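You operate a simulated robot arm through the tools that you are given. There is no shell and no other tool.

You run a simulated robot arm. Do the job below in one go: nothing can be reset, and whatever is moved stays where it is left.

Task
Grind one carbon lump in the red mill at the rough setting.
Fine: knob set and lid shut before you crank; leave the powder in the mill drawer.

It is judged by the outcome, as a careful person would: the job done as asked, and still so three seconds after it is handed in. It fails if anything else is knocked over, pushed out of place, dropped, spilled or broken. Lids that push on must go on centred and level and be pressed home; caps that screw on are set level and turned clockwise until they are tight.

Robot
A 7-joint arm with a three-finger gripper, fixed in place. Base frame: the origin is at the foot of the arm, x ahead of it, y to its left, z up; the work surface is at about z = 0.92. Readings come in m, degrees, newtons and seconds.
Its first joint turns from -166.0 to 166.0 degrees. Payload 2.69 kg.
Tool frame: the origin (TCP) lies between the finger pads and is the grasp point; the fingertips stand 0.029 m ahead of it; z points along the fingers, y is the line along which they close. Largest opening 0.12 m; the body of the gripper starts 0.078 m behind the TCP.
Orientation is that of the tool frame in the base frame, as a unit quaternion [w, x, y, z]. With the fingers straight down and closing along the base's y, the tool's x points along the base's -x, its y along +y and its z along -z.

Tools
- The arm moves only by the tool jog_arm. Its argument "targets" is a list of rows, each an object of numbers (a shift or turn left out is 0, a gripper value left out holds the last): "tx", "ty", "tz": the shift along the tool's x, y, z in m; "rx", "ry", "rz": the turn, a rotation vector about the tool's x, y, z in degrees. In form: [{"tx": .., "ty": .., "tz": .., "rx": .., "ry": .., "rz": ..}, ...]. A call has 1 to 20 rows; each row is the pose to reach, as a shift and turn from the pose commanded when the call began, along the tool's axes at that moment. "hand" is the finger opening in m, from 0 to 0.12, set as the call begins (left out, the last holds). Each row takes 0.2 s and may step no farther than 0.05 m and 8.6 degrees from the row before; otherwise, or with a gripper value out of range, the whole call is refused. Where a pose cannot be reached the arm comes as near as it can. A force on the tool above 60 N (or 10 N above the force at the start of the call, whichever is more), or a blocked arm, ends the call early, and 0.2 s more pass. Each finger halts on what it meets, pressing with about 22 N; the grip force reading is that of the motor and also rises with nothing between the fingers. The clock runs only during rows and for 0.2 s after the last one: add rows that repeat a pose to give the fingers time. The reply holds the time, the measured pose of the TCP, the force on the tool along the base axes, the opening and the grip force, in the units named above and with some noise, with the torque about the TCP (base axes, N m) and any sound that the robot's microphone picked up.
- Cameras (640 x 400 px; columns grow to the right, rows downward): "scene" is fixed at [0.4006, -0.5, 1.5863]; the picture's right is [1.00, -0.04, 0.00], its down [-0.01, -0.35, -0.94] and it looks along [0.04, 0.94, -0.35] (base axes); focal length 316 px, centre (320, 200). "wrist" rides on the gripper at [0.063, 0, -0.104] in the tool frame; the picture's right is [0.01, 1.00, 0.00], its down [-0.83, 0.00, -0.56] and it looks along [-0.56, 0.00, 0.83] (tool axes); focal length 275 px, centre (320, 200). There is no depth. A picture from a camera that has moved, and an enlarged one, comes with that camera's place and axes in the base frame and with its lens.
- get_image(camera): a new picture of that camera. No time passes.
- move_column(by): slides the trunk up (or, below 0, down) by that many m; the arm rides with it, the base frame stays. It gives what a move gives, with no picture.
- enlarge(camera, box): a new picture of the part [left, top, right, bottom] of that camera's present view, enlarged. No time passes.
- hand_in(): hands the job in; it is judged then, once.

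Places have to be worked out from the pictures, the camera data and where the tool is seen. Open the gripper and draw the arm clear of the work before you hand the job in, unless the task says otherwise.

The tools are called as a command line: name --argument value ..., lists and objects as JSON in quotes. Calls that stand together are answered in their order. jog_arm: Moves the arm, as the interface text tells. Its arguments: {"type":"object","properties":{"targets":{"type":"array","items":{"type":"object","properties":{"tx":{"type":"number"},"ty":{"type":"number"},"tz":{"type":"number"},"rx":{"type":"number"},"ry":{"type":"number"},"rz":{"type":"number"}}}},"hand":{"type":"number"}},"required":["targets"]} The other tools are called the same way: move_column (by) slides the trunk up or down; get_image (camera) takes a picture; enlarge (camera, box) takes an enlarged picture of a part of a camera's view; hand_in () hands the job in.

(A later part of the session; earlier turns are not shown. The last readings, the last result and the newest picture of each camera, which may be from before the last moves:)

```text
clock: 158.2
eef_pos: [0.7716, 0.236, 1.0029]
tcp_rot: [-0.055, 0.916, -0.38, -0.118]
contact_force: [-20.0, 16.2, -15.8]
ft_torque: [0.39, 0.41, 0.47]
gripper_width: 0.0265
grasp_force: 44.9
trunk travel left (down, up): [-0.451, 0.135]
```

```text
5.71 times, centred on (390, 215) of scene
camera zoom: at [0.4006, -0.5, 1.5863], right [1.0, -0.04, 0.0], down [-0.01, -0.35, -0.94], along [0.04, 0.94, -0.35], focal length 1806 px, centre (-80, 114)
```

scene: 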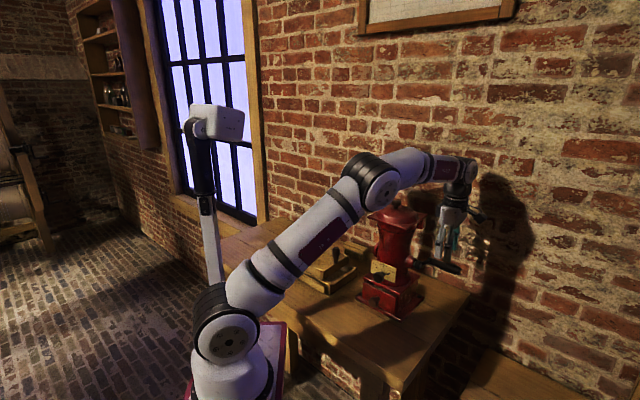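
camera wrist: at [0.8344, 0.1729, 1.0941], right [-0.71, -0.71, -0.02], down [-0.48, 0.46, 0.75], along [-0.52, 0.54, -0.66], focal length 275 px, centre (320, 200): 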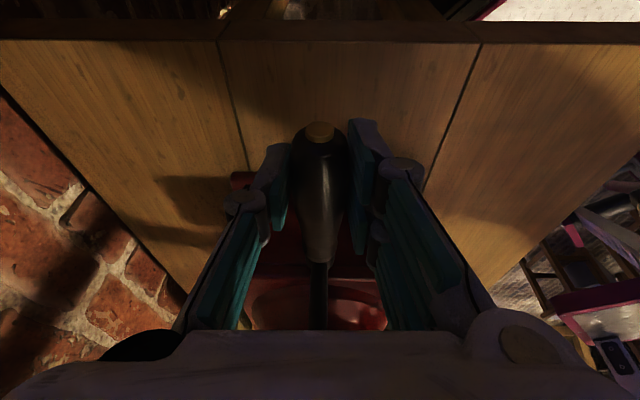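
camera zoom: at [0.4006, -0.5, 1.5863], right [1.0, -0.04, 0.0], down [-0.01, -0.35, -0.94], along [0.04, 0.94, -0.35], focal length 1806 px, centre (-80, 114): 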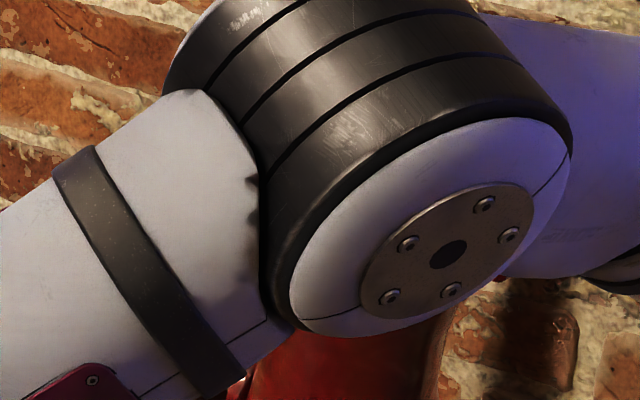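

No powder is visible from this angle. I'll add more turns to be thorough, with a small sideways correction.

jog_arm --targets '[{"tx": -0.0027, "ty": 0.0286, "tz": -0.0044}, {"tx": -0.0065, "ty": 0.0537, "tz": -0.0184}, {"tx": -0.0122, "ty": 0.0723, "tz": -0.0398}, {"tx": -0.0193, "ty": 0.0822, "tz": -0.0662}, {"tx": -0.0268, "ty": 0.0822, "tz": -0.0942}, {"tx": -0.0339, "ty": 0.0723, "tz": -0.1206}, {"tx": -0.0396, "ty": 0.0537, "tz": -0.142}, {"tx": -0.0434, "ty": 0.0286, "tz": -0.156}, {"tx": -0.0447, "ty": 0, "tz": -0.1609}, {"tx": -0.0434, "ty": -0.0286, "tz": -0.156}, {"tx": -0.0396, "ty": -0.0537, "tz": -0.142}, {"tx": -0.0339, "ty": -0.0723, "tz": -0.1206}, {"tx": -0.0268, "ty": -0.0822, "tz": -0.0942}, {"tx": -0.0193, "ty": -0.0822, "tz": -0.0662}, {"tx": -0.0122, "ty": -0.0723, "tz": -0.0398}, {"tx": -0.0065, "ty": -0.0537, "tz": -0.0184}, {"tx": -0.0027, "ty": -0.0286, "tz": -0.0044}, {"tx": -0.0014, "ty": 0, "tz": 0.0004}]'

jog_arm --targets '[{"tx": -0.0013, "ty": 0.0286, "tz": -0.0048}, {"tx": -0.0051, "ty": 0.0537, "tz": -0.0188}, {"tx": -0.0108, "ty": 0.0723, "tz": -0.0402}, {"tx": -0.0179, "ty": 0.0822, "tz": -0.0666}, {"tx": -0.0254, "ty": 0.0822, "tz": -0.0946}, {"tx": -0.0325, "ty": 0.0723, "tz": -0.121}, {"tx": -0.0382, "ty": 0.0537, "tz": -0.1424}, {"tx": -0.042, "ty": 0.0286, "tz": -0.1564}, {"tx": -0.0433, "ty": 0, "tz": -0.1613}, {"tx": -0.042, "ty": -0.0286, "tz": -0.1564}, {"tx": -0.0382, "ty": -0.0537, "tz": -0.1424}, {"tx": -0.0325, "ty": -0.0723, "tz": -0.121}, {"tx": -0.0254, "ty": -0.0822, "tz": -0.0946}, {"tx": -0.0179, "ty": -0.0822, "tz": -0.0666}, {"tx": -0.0108, "ty": -0.0723, "tz": -0.0402}, {"tx": -0.0051, "ty": -0.0537, "tz": -0.0188}, {"tx": -0.0013, "ty": -0.0286, "tz": -0.0048}, {"tx": 0, "ty": 0, "tz": 0}]'

jog_arm --targets '[{"tx": -0.0013, "ty": 0.0286, "tz": -0.0048}, {"tx": -0.0051, "ty": 0.0537, "tz": -0.0188}, {"tx": -0.0108, "ty": 0.0723, "tz": -0.0402}, {"tx": -0.0179, "ty": 0.0822, "tz": -0.0666}, {"tx": -0.0254, "ty": 0.0822, "tz": -0.0946}, {"tx": -0.0325, "ty": 0.0723, "tz": -0.121}, {"tx": -0.0382, "ty": 0.0537, "tz": -0.1424}, {"tx": -0.042, "ty": 0.0286, "tz": -0.1564}, {"tx": -0.0433, "ty": 0, "tz": -0.1613}, {"tx": -0.042, "ty": -0.0286, "tz": -0.1564}, {"tx": -0.0382, "ty": -0.0537, "tz": -0.1424}, {"tx": -0.0325, "ty": -0.0723, "tz": -0.121}, {"tx": -0.0254, "ty": -0.0822, "tz": -0.0946}, {"tx": -0.0179, "ty": -0.0822, "tz": -0.0666}, {"tx": -0.0108, "ty": -0.0723, "tz": -0.0402}, {"tx": -0.0051, "ty": -0.0537, "tz": -0.0188}, {"tx": -0.0013, "ty": -0.0286, "tz": -0.0048}, {"tx": 0, "ty": 0, "tz": 0}]'

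enlarge --camera "scene" --box '[330, 240, 490, 340]'

```text
clock: 162.0
eef_pos: [0.7726, 0.2376, 1.0049]
tcp_rot: [-0.056, 0.916, -0.38, -0.118]
contact_force: [5.7, -8.7, -17.0]
ft_torque: [-0.1, -0.11, 0.52]
gripper_width: 0.0265
grasp_force: 44.7
trunk travel left (down, up): [-0.451, 0.135]
```

```text
clock: 165.8
eef_pos: [0.7714, 0.2367, 1.004]
tcp_rot: [-0.054, 0.915, -0.381, -0.119]
contact_force: [7.2, -12.0, -28.6]
ft_torque: [-0.2, -0.19, 0.59]
gripper_width: 0.0267
grasp_force: 45.2
trunk travel left (down, up): [-0.451, 0.135]
```

```text
clock: 169.6
eef_pos: [0.7706, 0.2382, 1.0076]
tcp_rot: [-0.056, 0.916, -0.38, -0.118]
contact_force: [-18.8, 14.9, -15.1]
ft_torque: [0.67, 0.69, 0.45]
gripper_width: 0.0267
grasp_force: 45.0
trunk travel left (down, up): [-0.451, 0.135]
```

```text
4.00 times, centred on (410, 290) of scene
camera zoom: at [0.4006, -0.5, 1.5863], right [1.0, -0.04, 0.0], down [-0.01, -0.35, -0.94], along [0.04, 0.94, -0.35], focal length 1264 px, centre (-40, -160)
```

zoom: 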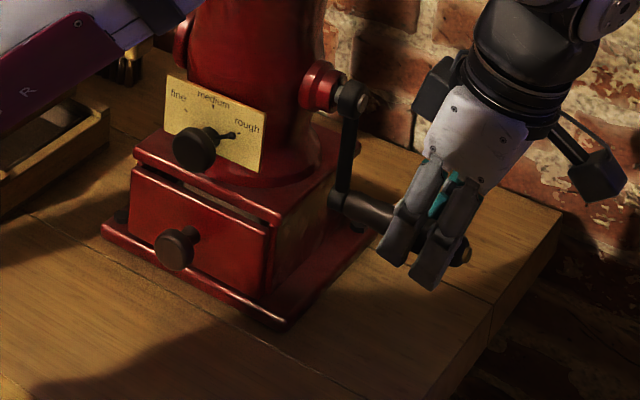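

8.2 turns are done. Now I'll release the handle, withdraw upward, and go round to the front to check for powder through the drawer gap.

jog_arm --hand 0.075 --targets '[{}, {}, {"tz": -0.02}, {"tz": -0.05}, {"tz": -0.09}, {"tz": -0.13}, {"tz": -0.16, "ty": 0.03}, {"tz": -0.18, "ty": 0.07, "ry": 5}, {"tz": -0.2, "ty": 0.11, "ry": 10}, {"tz": -0.22, "ty": 0.14, "ry": 15}]'

get_image --camera "scene"

get_image --camera "wrist"

```text
clock: 171.8
eef_pos: [0.7109, 0.0954, 1.2155]
tcp_rot: [-0.008, 0.923, -0.384, 0.005]
contact_force: [-0.2, 0.1, -0.2]
ft_torque: [-0.03, 0.05, -0.01]
gripper_width: 0.0751
grasp_force: 0.1
trunk travel left (down, up): [-0.451, 0.135]
```

```text
taken
```

scene: 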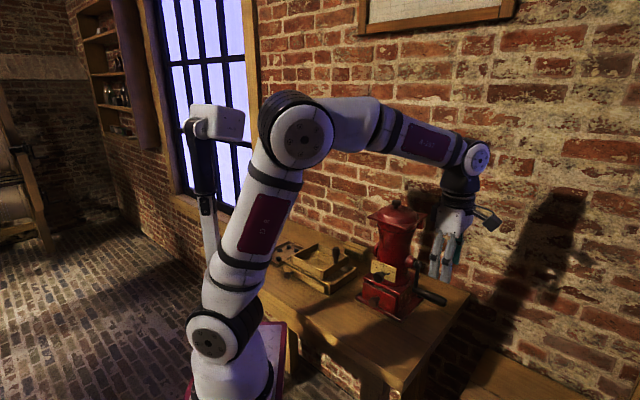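

```text
taken
camera wrist: at [0.7531, 0.0505, 1.3195], right [-0.71, -0.71, -0.02], down [-0.6, 0.58, 0.55], along [-0.38, 0.4, -0.83], focal length 275 px, centre (320, 200)
```

wrist: 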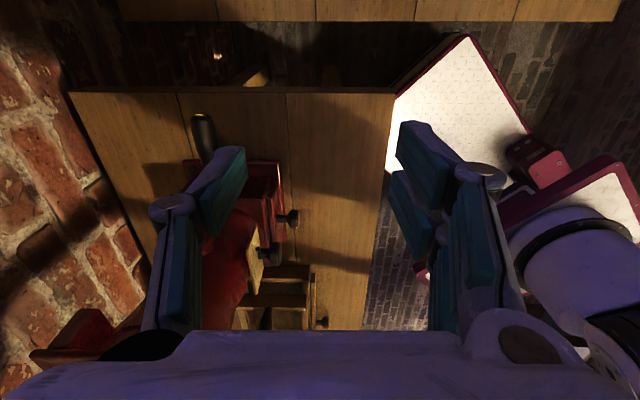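

All undisturbed. Moving to the front of the mill and turning the camera toward the drawer.

jog_arm --targets '[{"tx": -0.01, "ty": 0.02, "tz": -0.02, "rz": 8.2}, {"tx": -0.025, "ty": 0.04, "tz": -0.04, "rz": 16.4}, {"tx": -0.045, "ty": 0.06, "tz": -0.055, "rz": 24.6}, {"tx": -0.065, "ty": 0.075, "tz": -0.07, "rz": 32.8}, {"tx": -0.085, "ty": 0.085, "tz": -0.08, "rz": 41}, {"tx": -0.11, "ty": 0.09, "tz": -0.09, "rz": 49.2}, {"tx": -0.13, "ty": 0.095, "tz": -0.1, "rz": 57.4}, {"tx": -0.15, "ty": 0.1, "tz": -0.1, "rz": 65.6}, {"tx": -0.17, "ty": 0.1, "tz": -0.1, "rz": 73.8}, {"tx": -0.19, "ty": 0.1, "tz": -0.1, "rz": 82}, {"tx": -0.21, "ty": 0.1, "tz": -0.1, "rz": 90}]'

get_image --camera "wrist"

enlarge --camera "wrist" --box '[270, 100, 370, 180]'

```text
clock: 174.2
eef_pos: [0.4913, 0.1758, 1.3138]
tcp_rot: [0.009, -0.38, 0.925, 0.002]
contact_force: [0.5, -0.2, 0.2]
ft_torque: [0.0, 0.02, -0.02]
gripper_width: 0.0749
grasp_force: 0.0
trunk travel left (down, up): [-0.451, 0.135]
```

```text
taken
camera wrist: at [0.444, 0.1299, 1.4172], right [-0.71, 0.71, 0.0], down [0.58, 0.58, 0.57], along [0.41, 0.4, -0.82], focal length 275 px, centre (320, 200)
```

wrist: 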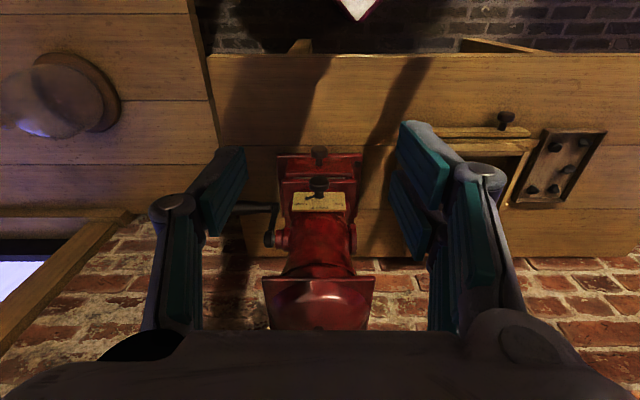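

```text
5.00 times, centred on (320, 140) of wrist
camera zoom: at [0.444, 0.1299, 1.4172], right [-0.71, 0.71, 0.0], down [0.58, 0.58, 0.57], along [0.41, 0.4, -0.82], focal length 1376 px, centre (320, 500)
```

zoom: 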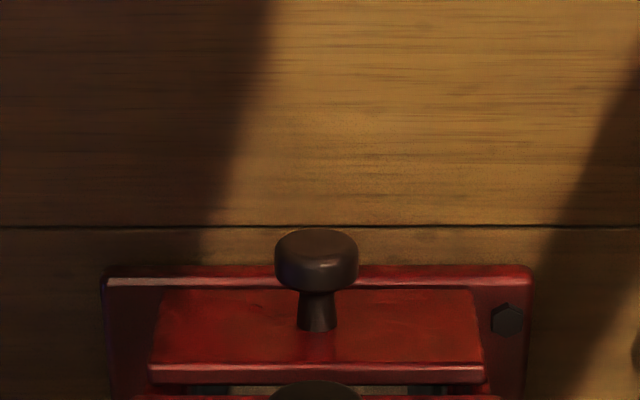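

The lid is shut and the dial reads rough. I'll lower the camera in front of the mill for a better angle into the slit above the drawer.

jog_arm --targets '[{"tx": -0.005, "tz": 0.04}, {"tx": -0.01, "tz": 0.08}, {"tx": -0.02, "tz": 0.12}, {"tx": -0.03, "tz": 0.16}, {"tx": -0.03, "tz": 0.2}]'

get_image --camera "wrist"

enlarge --camera "wrist" --box '[260, 60, 380, 160]'

```text
clock: 175.4
eef_pos: [0.5122, 0.1991, 1.1147]
tcp_rot: [0.01, -0.381, 0.925, 0.002]
contact_force: [-0.4, -0.1, -0.7]
ft_torque: [-0.02, -0.08, -0.01]
gripper_width: 0.0748
grasp_force: 0.1
trunk travel left (down, up): [-0.451, 0.135]
```

```text
taken
camera wrist: at [0.4661, 0.1527, 1.2176], right [-0.71, 0.71, 0.0], down [0.58, 0.58, 0.57], along [0.41, 0.4, -0.82], focal length 275 px, centre (320, 200)
```

wrist: 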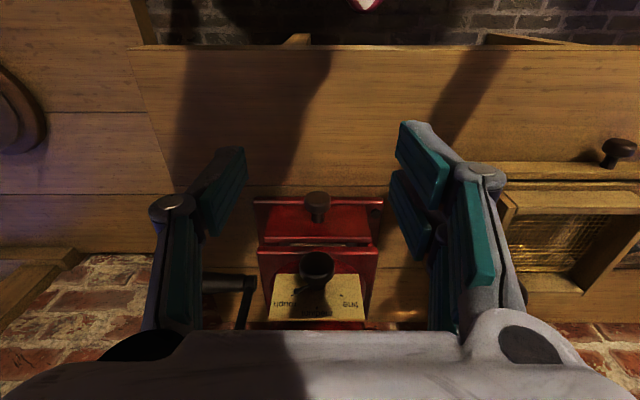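

```text
4.00 times, centred on (320, 110) of wrist
camera zoom: at [0.4661, 0.1527, 1.2176], right [-0.71, 0.71, 0.0], down [0.58, 0.58, 0.57], along [0.41, 0.4, -0.82], focal length 1101 px, centre (320, 560)
```

zoom: 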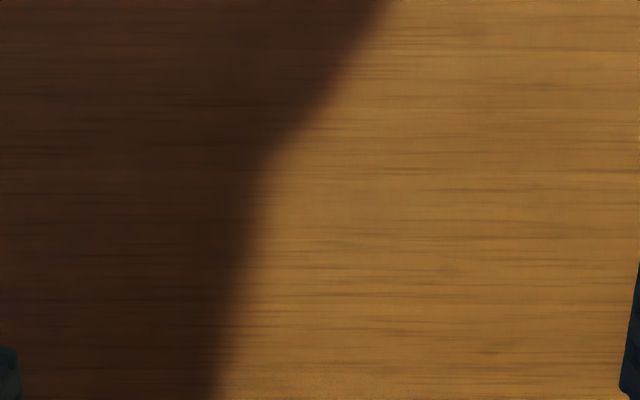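

enlarge --camera "wrist" --box '[270, 225, 370, 290]'

enlarge --camera "wrist" --box '[250, 180, 390, 330]'

```text
6.15 times, centred on (320, 258) of wrist
camera zoom: at [0.4661, 0.1527, 1.2176], right [-0.71, 0.71, 0.0], down [0.58, 0.58, 0.57], along [0.41, 0.4, -0.82], focal length 1694 px, centre (320, -154)
```

zoom: 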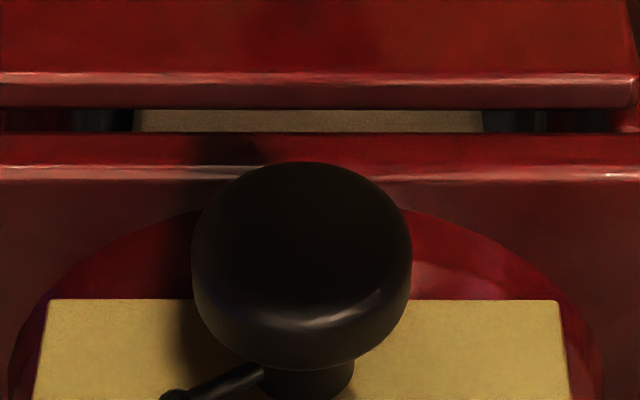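

```text
2.67 times, centred on (320, 255) of wrist
camera zoom: at [0.4661, 0.1527, 1.2176], right [-0.71, 0.71, 0.0], down [0.58, 0.58, 0.57], along [0.41, 0.4, -0.82], focal length 734 px, centre (320, 53)
```

zoom: 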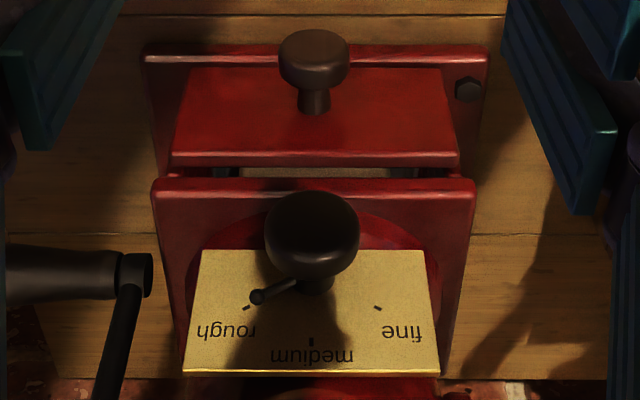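

I can't tell from the slit alone. The safest check is to draw the drawer out a little by its knob, look, and slide it back. The knob is at d≈0.617, s≈0.227, z≈0.966. I'll approach tilted 20° so the wrist stays clear of the lid.

jog_arm --hand 0.07 --targets '[{"tx": -0.02, "ty": -0.002, "tz": 0.015, "ry": -5}, {"tx": -0.04, "ty": -0.004, "tz": 0.03, "ry": -11}, {"tx": -0.06, "ty": -0.005, "tz": 0.045, "ry": -16}, {"tx": -0.078, "ty": -0.0053, "tz": 0.0627, "ry": -21}]'

get_image --camera "wrist"

enlarge --camera "scene" --box '[320, 170, 460, 320]'

```text
clock: 176.4
eef_pos: [0.5744, 0.2508, 1.0539]
tcp_rot: [0.177, -0.373, 0.908, 0.072]
contact_force: [-0.9, 0.3, -0.1]
ft_torque: [0.01, -0.01, 0.03]
gripper_width: 0.07
grasp_force: 0.0
trunk travel left (down, up): [-0.451, 0.135]
```

```text
taken
camera wrist: at [0.5053, 0.1829, 1.1273], right [-0.71, 0.71, 0.0], down [0.39, 0.4, 0.83], along [0.59, 0.58, -0.56], focal length 275 px, centre (320, 200)
```

wrist: 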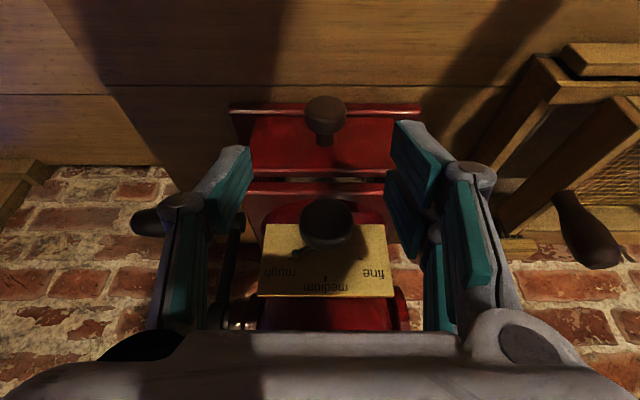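

```text
2.67 times, centred on (390, 245) of scene
camera zoom: at [0.4006, -0.5, 1.5863], right [1.0, -0.04, 0.0], down [-0.01, -0.35, -0.94], along [0.04, 0.94, -0.35], focal length 843 px, centre (133, 80)
```

zoom: 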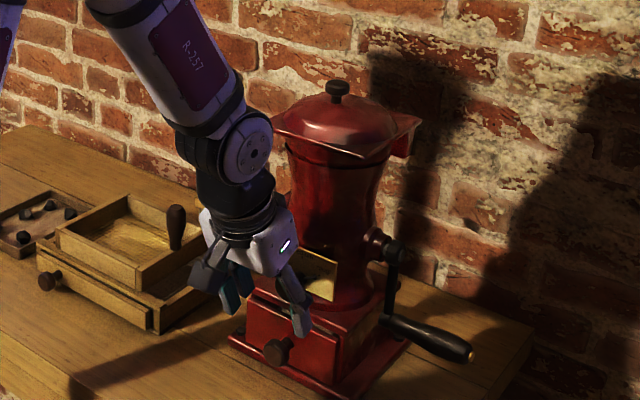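

The drawer knob is straight ahead between the fingers with the dial knob clear behind. Advancing to grip it.

jog_arm --targets '[{"tx": 0.001, "ty": 0.002, "tz": 0.024}, {"tx": 0.002, "ty": 0.003, "tz": 0.048}, {"tx": 0.003, "ty": 0.003, "tz": 0.071}]'

get_image --camera "wrist"

enlarge --camera "scene" --box '[340, 230, 440, 320]'

```text
clock: 177.2
eef_pos: [0.5895, 0.27, 0.986]
tcp_rot: [0.177, -0.375, 0.907, 0.072]
contact_force: [-0.1, 0.1, 0.2]
ft_torque: [-0.03, 0.0, -0.01]
gripper_width: 0.0701
grasp_force: 0.1
trunk travel left (down, up): [-0.451, 0.135]
```

```text
taken
camera wrist: at [0.5206, 0.2013, 1.0599], right [-0.71, 0.71, 0.0], down [0.4, 0.4, 0.83], along [0.59, 0.58, -0.56], focal length 275 px, centre (320, 200)
```

wrist: 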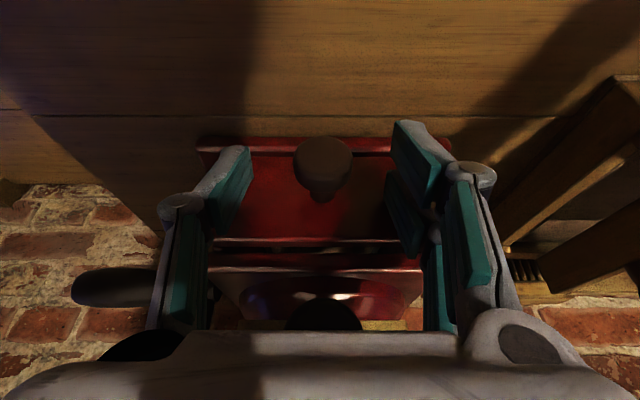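

```text
4.44 times, centred on (390, 275) of scene
camera zoom: at [0.4006, -0.5, 1.5863], right [1.0, -0.04, 0.0], down [-0.01, -0.35, -0.94], along [0.04, 0.94, -0.35], focal length 1405 px, centre (9, -133)
```

zoom: 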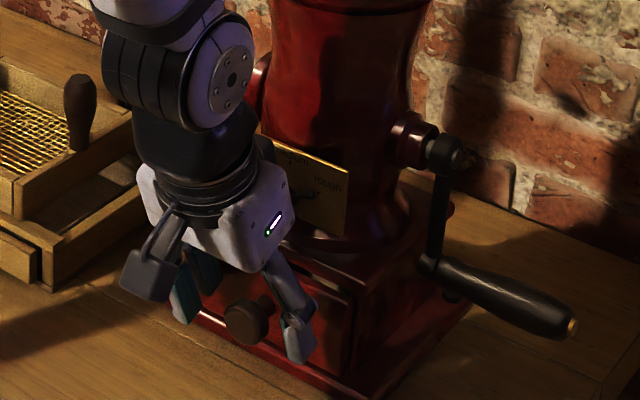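

Clean, no contact. Closing on the drawer knob.

jog_arm --hand 0.0 --targets '[{}, {}, {}]'

get_image --camera "wrist"

```text
clock: 178.0
eef_pos: [0.5898, 0.2709, 0.9866]
tcp_rot: [0.176, -0.375, 0.907, 0.071]
contact_force: [-5.2, 5.9, -0.7]
ft_torque: [0.4, 0.03, -0.28]
gripper_width: 0.0276
grasp_force: 44.6
trunk travel left (down, up): [-0.451, 0.135]
```

```text
taken
camera wrist: at [0.5202, 0.2021, 1.0602], right [-0.71, 0.71, 0.0], down [0.39, 0.4, 0.83], along [0.59, 0.58, -0.56], focal length 275 px, centre (320, 200)
```

wrist: 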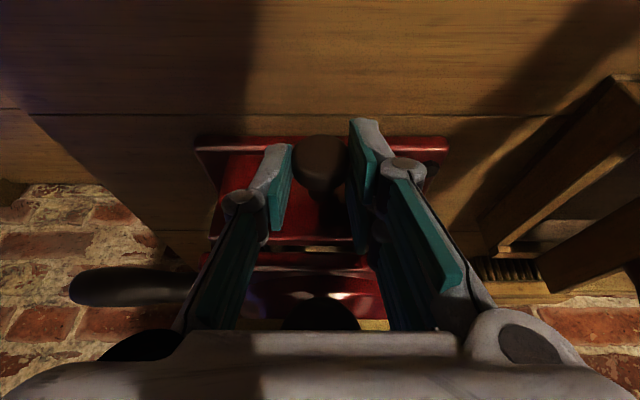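

Gripped. Pulling gently 2 cm straight out and reading the force.

jog_arm --targets '[{"tx": 0.0047, "tz": -0.0018}, {"tx": 0.0093, "tz": -0.0036}, {"tx": 0.014, "tz": -0.0054}, {"tx": 0.0187, "tz": -0.0072}]'

enlarge --camera "scene" --box '[340, 230, 440, 320]'

enlarge --camera "wrist" --box '[240, 110, 400, 300]'

```text
clock: 179.0
eef_pos: [0.574, 0.2556, 0.9883]
tcp_rot: [0.176, -0.375, 0.907, 0.071]
contact_force: [-14.0, 14.2, 6.2]
ft_torque: [-0.51, 1.24, -0.06]
gripper_width: 0.028
grasp_force: 44.8
trunk travel left (down, up): [-0.451, 0.135]
```

```text
4.44 times, centred on (390, 275) of scene
camera zoom: at [0.4006, -0.5, 1.5863], right [1.0, -0.04, 0.0], down [-0.01, -0.35, -0.94], along [0.04, 0.94, -0.35], focal length 1405 px, centre (9, -133)
```

zoom: 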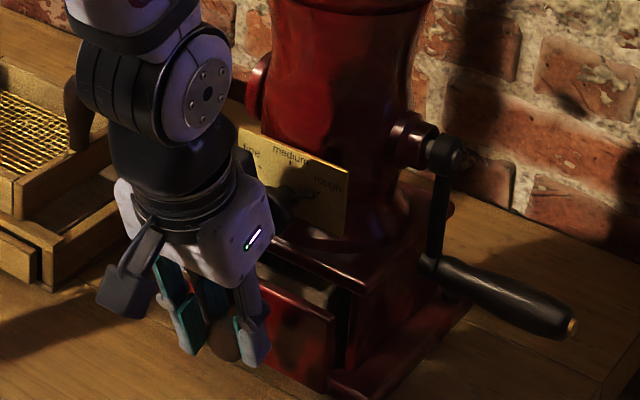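

```text
2.11 times, centred on (320, 205) of wrist
camera zoom: at [0.505, 0.1866, 1.0602], right [-0.71, 0.71, 0.0], down [0.39, 0.4, 0.83], along [0.59, 0.58, -0.56], focal length 580 px, centre (320, 190)
```

zoom: 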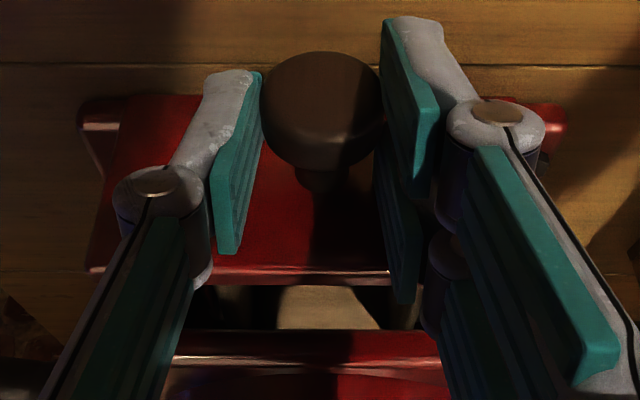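

The drawer slides out smoothly; its interior is starting to show. Pulling 3.5 cm further.

jog_arm --targets '[{"tx": 0.0065, "tz": -0.0025}, {"tx": 0.0131, "tz": -0.005}, {"tx": 0.0196, "tz": -0.0075}, {"tx": 0.0261, "tz": -0.01}, {"tx": 0.0327, "tz": -0.0125}]'

enlarge --camera "wrist" --box '[240, 110, 400, 330]'

enlarge --camera "scene" --box '[340, 230, 440, 320]'

```text
clock: 180.2
eef_pos: [0.5487, 0.2304, 0.9885]
tcp_rot: [0.177, -0.375, 0.907, 0.071]
contact_force: [-19.7, 20.4, 8.0]
ft_torque: [-0.21, 1.11, 0.02]
gripper_width: 0.0279
grasp_force: 45.5
trunk travel left (down, up): [-0.451, 0.135]
```

```text
1.82 times, centred on (320, 220) of wrist
camera zoom: at [0.48, 0.1619, 1.0601], right [-0.71, 0.71, 0.0], down [0.39, 0.4, 0.83], along [0.59, 0.58, -0.56], focal length 500 px, centre (320, 164)
```

zoom: 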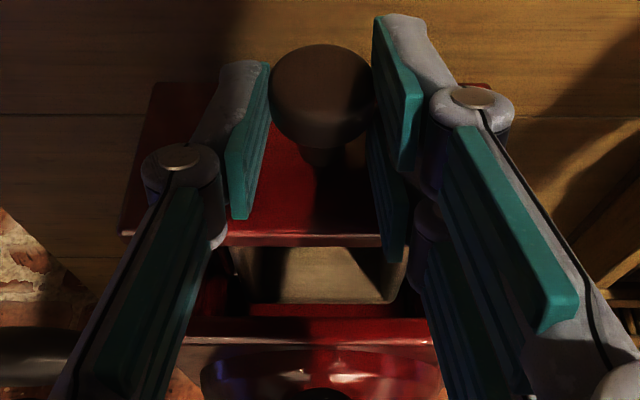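

```text
4.44 times, centred on (390, 275) of scene
camera zoom: at [0.4006, -0.5, 1.5863], right [1.0, -0.04, 0.0], down [-0.01, -0.35, -0.94], along [0.04, 0.94, -0.35], focal length 1405 px, centre (9, -133)
```

zoom: 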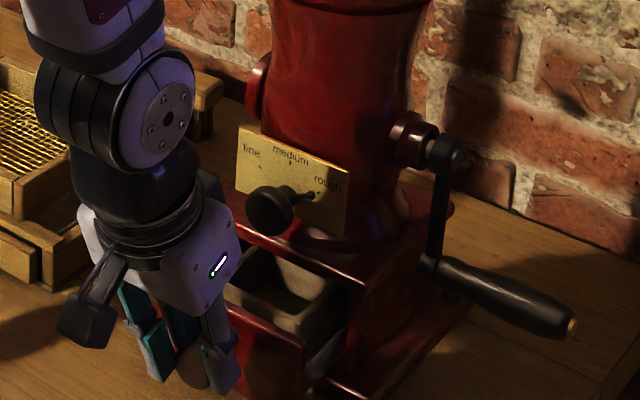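

The drawer is out about 5.5 cm. Zooming into the interior.

enlarge --camera "scene" --box '[385, 282, 425, 316]'

enlarge --camera "wrist" --box '[280, 220, 370, 310]'

```text
11.76 times, centred on (405, 299) of scene
camera zoom: at [0.4006, -0.5, 1.5863], right [1.0, -0.04, 0.0], down [-0.01, -0.35, -0.94], along [0.04, 0.94, -0.35], focal length 3719 px, centre (-680, -965)
```

zoom: 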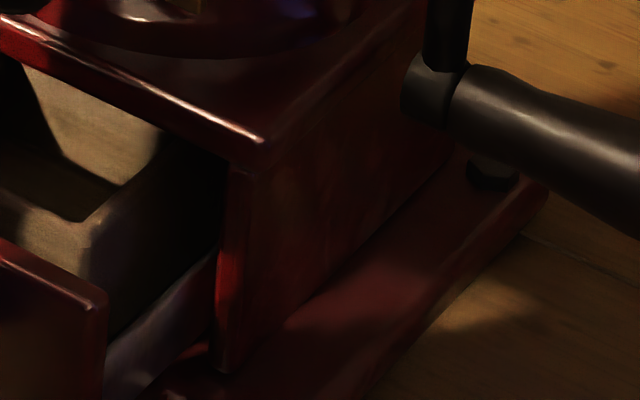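

```text
4.44 times, centred on (325, 265) of wrist
camera zoom: at [0.48, 0.1619, 1.0601], right [-0.71, 0.71, 0.0], down [0.39, 0.4, 0.83], along [0.59, 0.58, -0.56], focal length 1224 px, centre (298, -89)
```

zoom: 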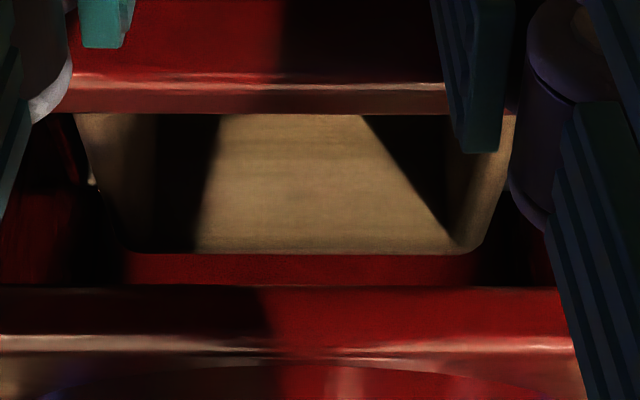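

From this low angle I only see the drawer tub's back wall, not its floor. I'll let go of the knob, leaving the drawer where it is, and rise to look straight down into it.

jog_arm --hand 0.075 --targets '[{}, {}, {"tz": -0.03}, {"tz": -0.07}, {"tz": -0.11}, {"tz": -0.15}, {"tz": -0.19, "ry": 5}, {"tz": -0.23, "ry": 10}, {"tz": -0.27, "ry": 15}, {"tz": -0.31, "ry": 21}]'

get_image --camera "wrist"

enlarge --camera "scene" --box '[340, 250, 440, 330]'

```text
clock: 182.4
eef_pos: [0.4667, 0.1463, 1.2767]
tcp_rot: [0.009, -0.38, 0.925, 0.003]
contact_force: [0.5, 0.8, -0.9]
ft_torque: [-0.04, 0.02, 0.03]
gripper_width: 0.075
grasp_force: 0.0
trunk travel left (down, up): [-0.451, 0.135]
```

```text
taken
camera wrist: at [0.4206, 0.1003, 1.3791], right [-0.71, 0.71, 0.0], down [0.58, 0.58, 0.57], along [0.4, 0.4, -0.82], focal length 275 px, centre (320, 200)
```

wrist: 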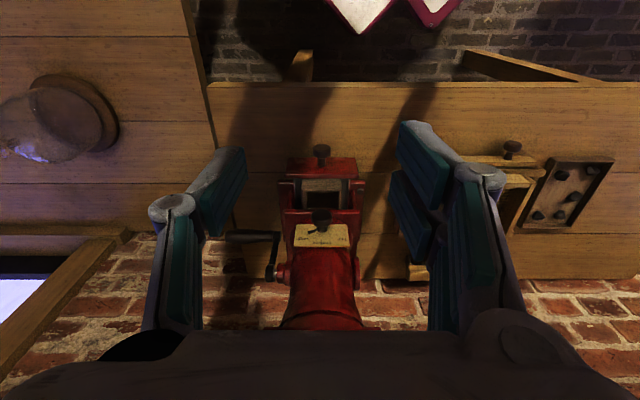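

```text
5.00 times, centred on (390, 290) of scene
camera zoom: at [0.4006, -0.5, 1.5863], right [1.0, -0.04, 0.0], down [-0.01, -0.35, -0.94], along [0.04, 0.94, -0.35], focal length 1580 px, centre (-30, -250)
```

zoom: 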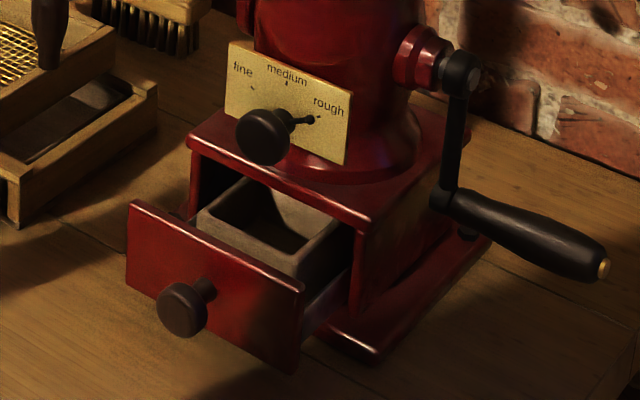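

Now the drawer tub is in view from above. Zooming in from both cameras.

enlarge --camera "wrist" --box '[290, 165, 355, 220]'

enlarge --camera "scene" --box '[380, 282, 412, 306]'

```text
7.27 times, centred on (322, 192) of wrist
camera zoom: at [0.4206, 0.1003, 1.3791], right [-0.71, 0.71, 0.0], down [0.58, 0.58, 0.57], along [0.4, 0.4, -0.82], focal length 2002 px, centre (302, 254)
```

zoom: 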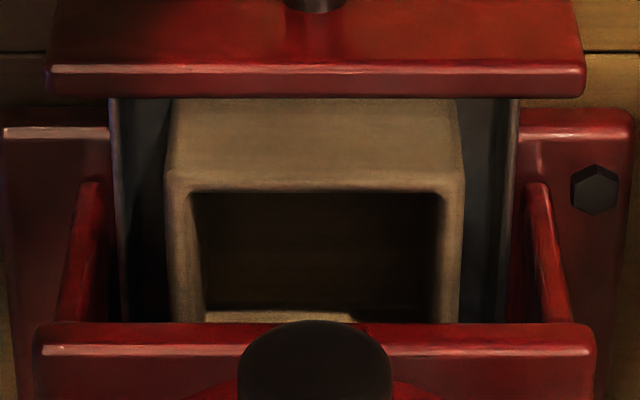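

```text
16.00 times, centred on (396, 294) of scene
camera zoom: at [0.4006, -0.5, 1.5863], right [1.0, -0.04, 0.0], down [-0.01, -0.35, -0.94], along [0.04, 0.94, -0.35], focal length 5057 px, centre (-896, -1304)
```

zoom: 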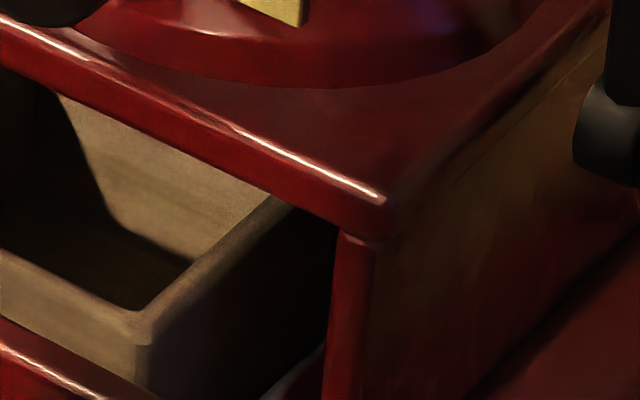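

The tub interior looks dark, but I can't yet tell shadow from powder. Moving the camera closer and steeper above it.

jog_arm --targets '[{"tx": -0.028, "tz": 0.029}, {"tx": -0.056, "tz": 0.058}, {"tx": -0.085, "tz": 0.088}, {"tx": -0.113, "tz": 0.117}, {"tx": -0.1415, "tz": 0.147}]'

get_image --camera "wrist"

enlarge --camera "wrist" --box '[270, 80, 370, 160]'

```text
clock: 183.6
eef_pos: [0.5671, 0.2507, 1.1293]
tcp_rot: [0.01, -0.382, 0.924, 0.003]
contact_force: [-0.6, -1.5, -0.5]
ft_torque: [-0.01, -0.06, 0.0]
gripper_width: 0.0752
grasp_force: 0.1
trunk travel left (down, up): [-0.451, 0.135]
```

```text
taken
camera wrist: at [0.5219, 0.2046, 1.232], right [-0.71, 0.71, 0.0], down [0.58, 0.58, 0.57], along [0.41, 0.4, -0.82], focal length 275 px, centre (320, 200)
```

wrist: 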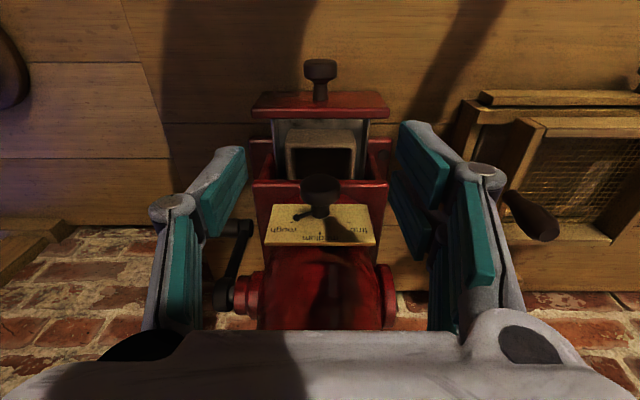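

```text
5.00 times, centred on (320, 120) of wrist
camera zoom: at [0.5219, 0.2046, 1.232], right [-0.71, 0.71, 0.0], down [0.58, 0.58, 0.57], along [0.41, 0.4, -0.82], focal length 1376 px, centre (320, 600)
```

zoom: 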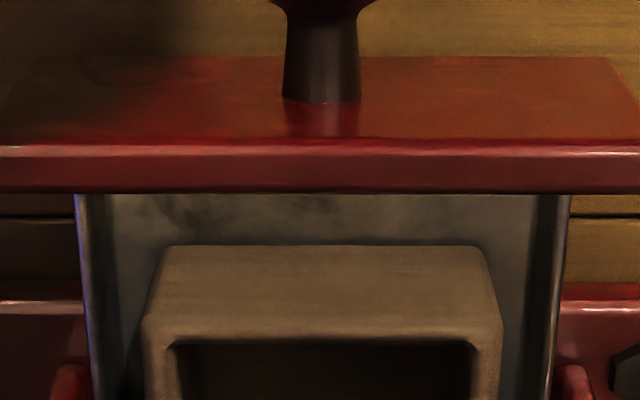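

The drawer holds a small open cup on a metal floor. Zooming on the cup's interior.

enlarge --camera "wrist" --box '[280, 120, 360, 185]'

enlarge --camera "wrist" --box '[300, 140, 345, 180]'

```text
6.15 times, centred on (320, 152) of wrist
camera zoom: at [0.5219, 0.2046, 1.232], right [-0.71, 0.71, 0.0], down [0.58, 0.58, 0.57], along [0.41, 0.4, -0.82], focal length 1694 px, centre (320, 492)
```

zoom: 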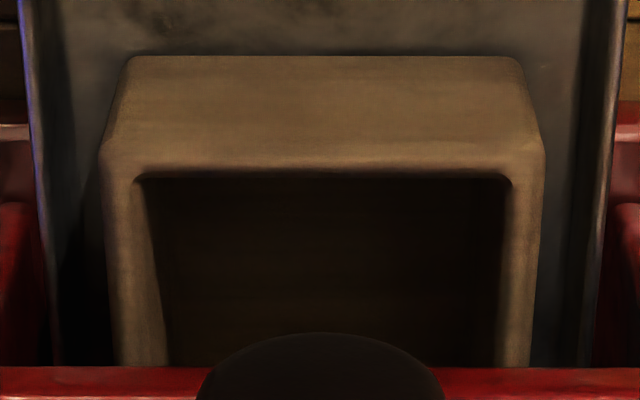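

```text
10.00 times, centred on (322, 160) of wrist
camera zoom: at [0.5219, 0.2046, 1.232], right [-0.71, 0.71, 0.0], down [0.58, 0.58, 0.57], along [0.41, 0.4, -0.82], focal length 2753 px, centre (295, 600)
```

zoom: 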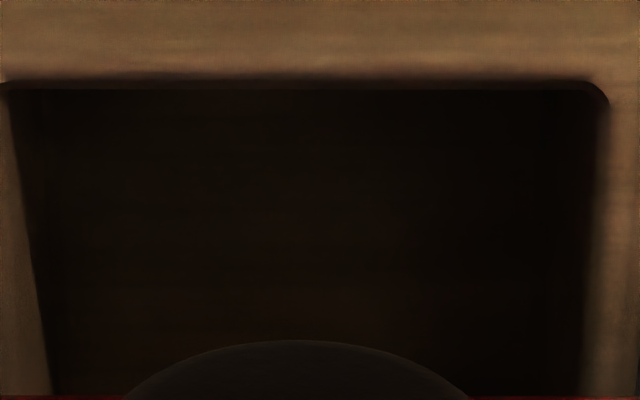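

The visible part of the cup is just shadowed and bare; any powder would have fallen further back, under the mill's axis. I'll re-grip the knob and draw the drawer out a little more.

jog_arm --targets '[{"tx": 0.015, "tz": 0.02, "ry": -6}, {"tx": 0.03, "tz": 0.04, "ry": -12}, {"tx": 0.042, "ty": -0.001, "tz": 0.06, "ry": -17}, {"tx": 0.0523, "ty": -0.0014, "tz": 0.0773, "ry": -20}]'

jog_arm --targets '[{"tz": 0.025}, {"tz": 0.05}, {"tz": 0.069}]'

get_image --camera "wrist"

```text
clock: 184.6
eef_pos: [0.5366, 0.2142, 1.0516]
tcp_rot: [0.17, -0.375, 0.909, 0.068]
contact_force: [0.2, -0.7, -0.1]
ft_torque: [-0.03, 0.01, 0.01]
gripper_width: 0.075
grasp_force: 0.0
trunk travel left (down, up): [-0.451, 0.135]
```

```text
clock: 185.4
eef_pos: [0.5516, 0.2307, 0.9867]
tcp_rot: [0.17, -0.374, 0.909, 0.068]
contact_force: [-0.5, -0.2, -0.2]
ft_torque: [0.03, -0.03, -0.02]
gripper_width: 0.0749
grasp_force: 0.0
trunk travel left (down, up): [-0.451, 0.135]
```

```text
taken
camera wrist: at [0.4834, 0.1634, 1.0604], right [-0.71, 0.71, 0.0], down [0.4, 0.41, 0.82], along [0.58, 0.58, -0.58], focal length 275 px, centre (320, 200)
```

wrist: 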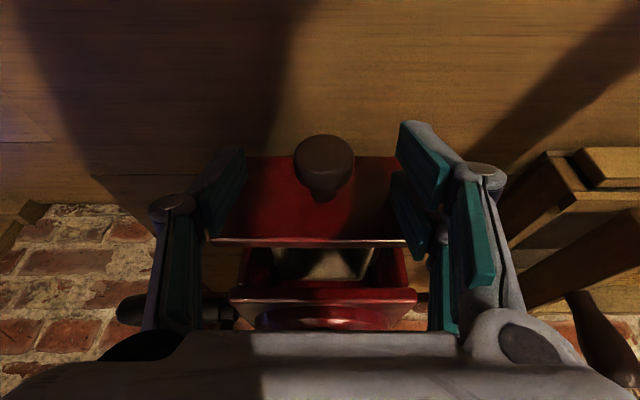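

Back at the knob in the same relative position. Gripping and pulling 3 cm more, gently.

jog_arm --hand 0.0 --targets '[{}, {}, {}]'

jog_arm --targets '[{"tx": 0.0047, "tz": -0.0017}, {"tx": 0.0094, "tz": -0.0035}, {"tx": 0.0141, "tz": -0.0052}, {"tx": 0.0188, "tz": -0.0069}, {"tx": 0.0235, "tz": -0.0086}, {"tx": 0.0282, "tz": -0.0104}]'

enlarge --camera "scene" --box '[340, 250, 440, 330]'

```text
clock: 186.2
eef_pos: [0.5513, 0.2334, 0.9862]
tcp_rot: [0.169, -0.376, 0.909, 0.068]
contact_force: [-10.3, 10.5, -0.3]
ft_torque: [0.62, 0.0, -0.22]
gripper_width: 0.028
grasp_force: 44.6
trunk travel left (down, up): [-0.451, 0.135]
```

```text
clock: 187.6
eef_pos: [0.5342, 0.2151, 0.9856]
tcp_rot: [0.165, -0.377, 0.909, 0.068]
contact_force: [-29.8, 30.4, -18.9]
ft_torque: [1.05, 0.04, 0.12]
gripper_width: 0.0276
grasp_force: 44.9
out of reach, approached as far as the arm can: row 6
trunk travel left (down, up): [-0.451, 0.135]
```

```text
5.00 times, centred on (390, 290) of scene
camera zoom: at [0.4006, -0.5, 1.5863], right [1.0, -0.04, 0.0], down [-0.01, -0.35, -0.94], along [0.04, 0.94, -0.35], focal length 1580 px, centre (-30, -250)
```

zoom: 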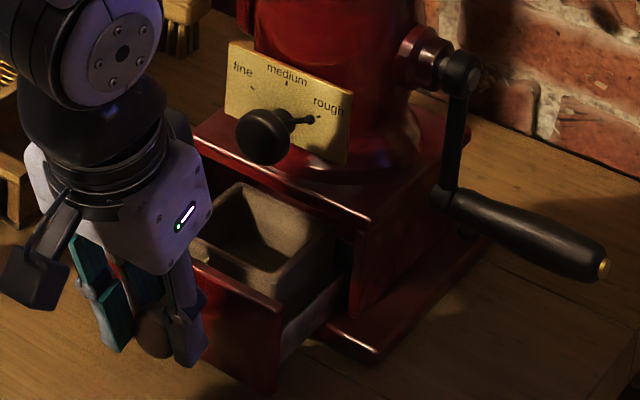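

The cup is now almost fully out, and I'm at the inner reach limit, so I'll stop pulling here. Zooming into the cup.

enlarge --camera "scene" --box '[376, 282, 416, 314]'

enlarge --camera "wrist" --box '[270, 200, 370, 310]'

```text
12.50 times, centred on (396, 298) of scene
camera zoom: at [0.4006, -0.5, 1.5863], right [1.0, -0.04, 0.0], down [-0.01, -0.35, -0.94], along [0.04, 0.94, -0.35], focal length 3951 px, centre (-630, -1025)
```

zoom: 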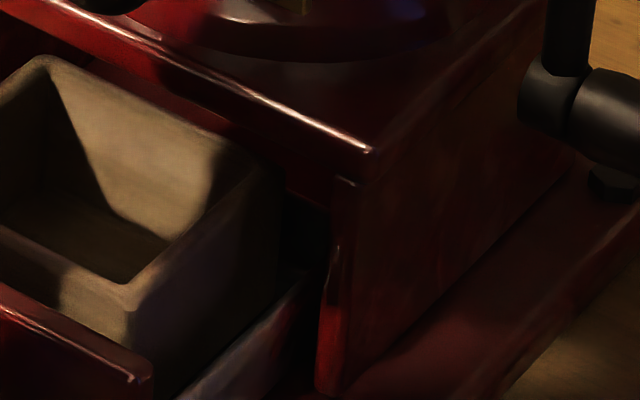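

```text
3.64 times, centred on (320, 255) of wrist
camera zoom: at [0.4665, 0.1471, 1.0614], right [-0.71, 0.7, 0.0], down [0.41, 0.42, 0.81], along [0.57, 0.58, -0.58], focal length 1001 px, centre (320, 0)
```

zoom: 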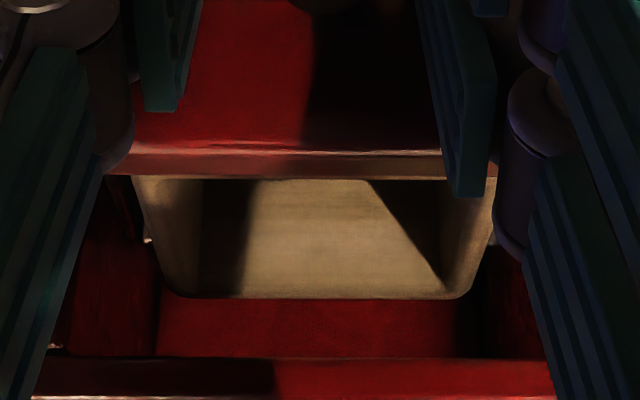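

The cup looks empty. I'll zoom further to be sure before deciding.

enlarge --camera "scene" --box '[374, 288, 394, 304]'

```text
16.00 times, centred on (384, 296) of scene
camera zoom: at [0.4006, -0.5, 1.5863], right [1.0, -0.04, 0.0], down [-0.01, -0.35, -0.94], along [0.04, 0.94, -0.35], focal length 5057 px, centre (-704, -1336)
```

zoom: 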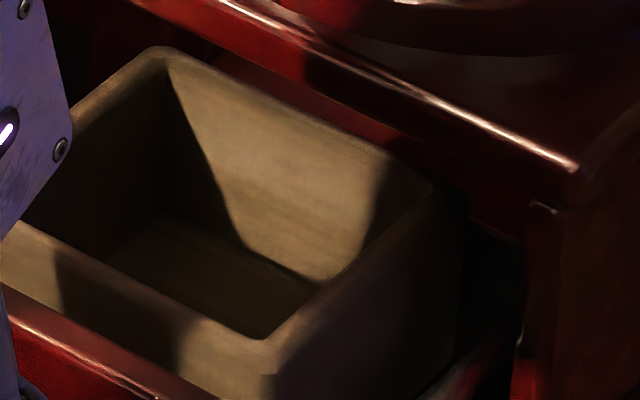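

The cup is clearly empty, so the lump hasn't been ground yet; it was worth checking. I'll push the drawer back home first.

jog_arm --targets '[{"tx": -0.0094, "tz": 0.0034}, {"tx": -0.0188, "tz": 0.0068}, {"tx": -0.0282, "tz": 0.0103}, {"tx": -0.0376, "tz": 0.0137}, {"tx": -0.047, "tz": 0.0171}, {"tx": -0.0564, "tz": 0.0205}, {"tx": -0.0658, "tz": 0.0239}, {"tx": -0.0705, "tz": 0.0257}]'

enlarge --camera "scene" --box '[340, 250, 440, 330]'

```text
clock: 188.4
eef_pos: [0.551, 0.2333, 0.9868]
tcp_rot: [0.164, -0.378, 0.908, 0.069]
contact_force: [-9.3, 9.4, -7.5]
ft_torque: [0.7, -0.45, -0.17]
gripper_width: 0.0281
grasp_force: 45.0
trunk travel left (down, up): [-0.451, 0.135]
stopped in row 3: the force on the tool passed its limit at 60 N (the readings are from after the stop); the commanded pose is now the measured one
```

```text
5.00 times, centred on (390, 290) of scene
camera zoom: at [0.4006, -0.5, 1.5863], right [1.0, -0.04, 0.0], down [-0.01, -0.35, -0.94], along [0.04, 0.94, -0.35], focal length 1580 px, centre (-30, -250)
```

zoom: 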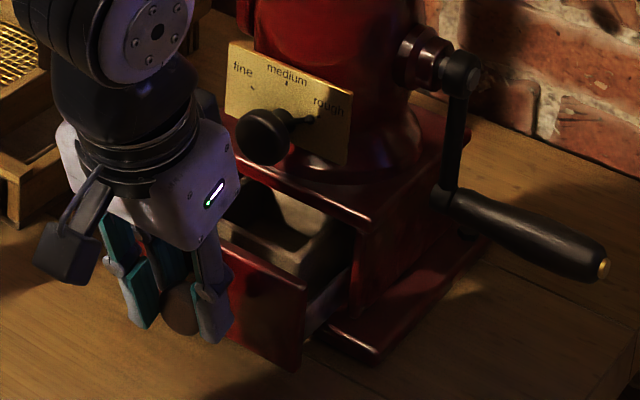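

The stop came from the side load built up at the reach limit; that is relaxed now. Continuing to push the drawer in.

jog_arm --targets '[{"tx": -0.0094, "tz": 0.0034}, {"tx": -0.0188, "tz": 0.0068}, {"tx": -0.0282, "tz": 0.0103}, {"tx": -0.0376, "tz": 0.0137}, {"tx": -0.0456, "tz": 0.0166}]'

enlarge --camera "scene" --box '[340, 250, 440, 330]'

```text
clock: 189.6
eef_pos: [0.5867, 0.2688, 0.987]
tcp_rot: [0.164, -0.377, 0.909, 0.068]
contact_force: [-8.4, 7.7, -25.7]
ft_torque: [0.5, -0.29, -0.12]
gripper_width: 0.0276
grasp_force: 45.0
trunk travel left (down, up): [-0.451, 0.135]
```

```text
5.00 times, centred on (390, 290) of scene
camera zoom: at [0.4006, -0.5, 1.5863], right [1.0, -0.04, 0.0], down [-0.01, -0.35, -0.94], along [0.04, 0.94, -0.35], focal length 1580 px, centre (-30, -250)
```

zoom: 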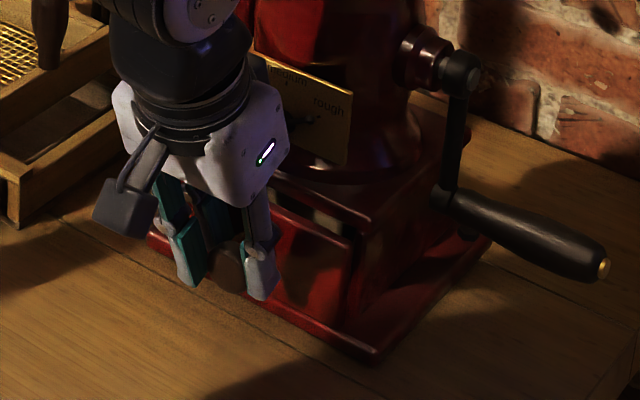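

Within a few mm of home. Pushing the last bit gently until it seats.

jog_arm --targets '[{"tx": -0.0032, "tz": 0.0001}, {"tx": -0.0055, "tz": 0.0005}]'

jog_arm --targets '[{"tx": -0.002, "tz": 0.0007}]'

enlarge --camera "scene" --box '[350, 255, 430, 325]'

```text
clock: 190.2
eef_pos: [0.5901, 0.2705, 0.9856]
tcp_rot: [0.163, -0.378, 0.909, 0.069]
contact_force: [-9.2, 8.2, -38.7]
ft_torque: [-0.2, 0.3, -0.09]
gripper_width: 0.0281
grasp_force: 44.3
trunk travel left (down, up): [-0.451, 0.135]
```

```text
clock: 190.6
eef_pos: [0.5901, 0.2717, 0.9866]
tcp_rot: [0.163, -0.378, 0.909, 0.069]
contact_force: [-13.8, 7.8, -39.3]
ft_torque: [0.1, 0.34, -0.08]
gripper_width: 0.0282
grasp_force: 45.1
trunk travel left (down, up): [-0.451, 0.135]
```

```text
5.71 times, centred on (390, 290) of scene
camera zoom: at [0.4006, -0.5, 1.5863], right [1.0, -0.04, 0.0], down [-0.01, -0.35, -0.94], along [0.04, 0.94, -0.35], focal length 1806 px, centre (-80, -314)
```

zoom: 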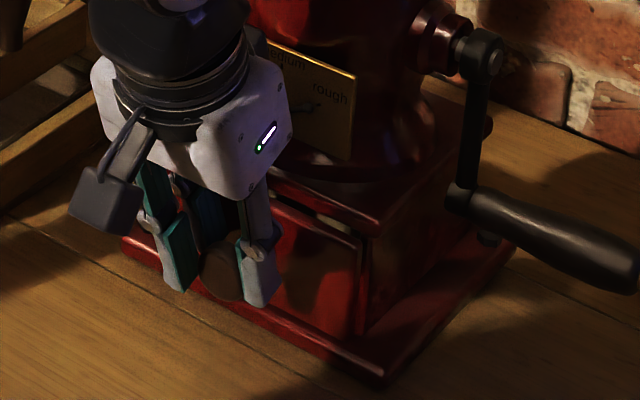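

The drawer is back at its original position (0.609 versus 0.6086 when first gripped) and firm. Releasing and withdrawing the same way.

jog_arm --hand 0.075 --targets '[{}, {}, {"tz": -0.03}, {"tz": -0.07}, {"tz": -0.11}, {"tz": -0.15}, {"tz": -0.19, "ry": 5}, {"tz": -0.22, "ry": 10}, {"tz": -0.25, "ry": 15}, {"tz": -0.27, "ry": 19.5}]'

enlarge --camera "scene" --box '[330, 180, 490, 330]'

get_image --camera "wrist"

```text
clock: 192.8
eef_pos: [0.5274, 0.2048, 1.2404]
tcp_rot: [0.008, -0.384, 0.923, 0.004]
contact_force: [-0.4, 0.8, 0.0]
ft_torque: [-0.06, 0.03, 0.0]
gripper_width: 0.0754
grasp_force: 0.1
trunk travel left (down, up): [-0.451, 0.135]
```

```text
2.67 times, centred on (410, 255) of scene
camera zoom: at [0.4006, -0.5, 1.5863], right [1.0, -0.04, 0.0], down [-0.01, -0.35, -0.94], along [0.04, 0.94, -0.35], focal length 843 px, centre (80, 53)
```

zoom: 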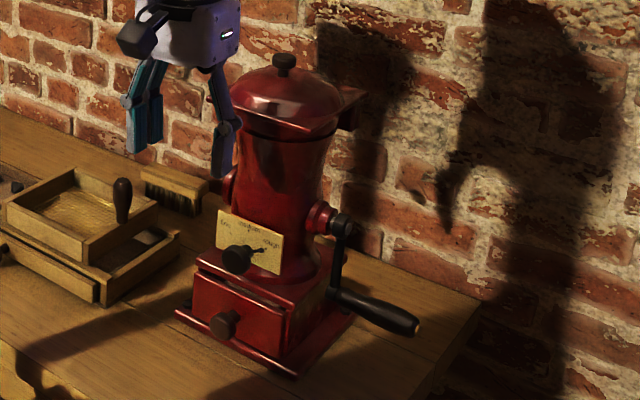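

```text
taken
camera wrist: at [0.4802, 0.1587, 1.3433], right [-0.71, 0.7, 0.0], down [0.58, 0.58, 0.57], along [0.4, 0.41, -0.82], focal length 275 px, centre (320, 200)
```

wrist: 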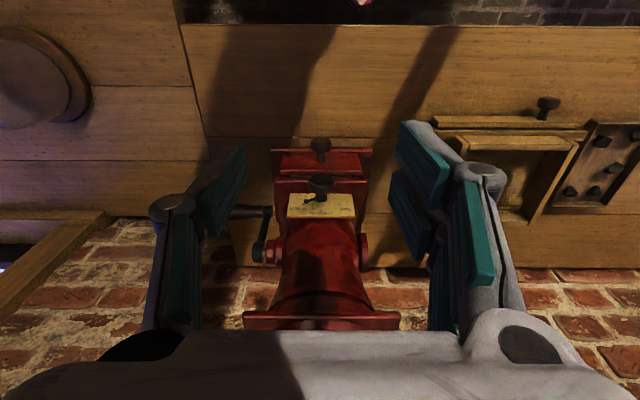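

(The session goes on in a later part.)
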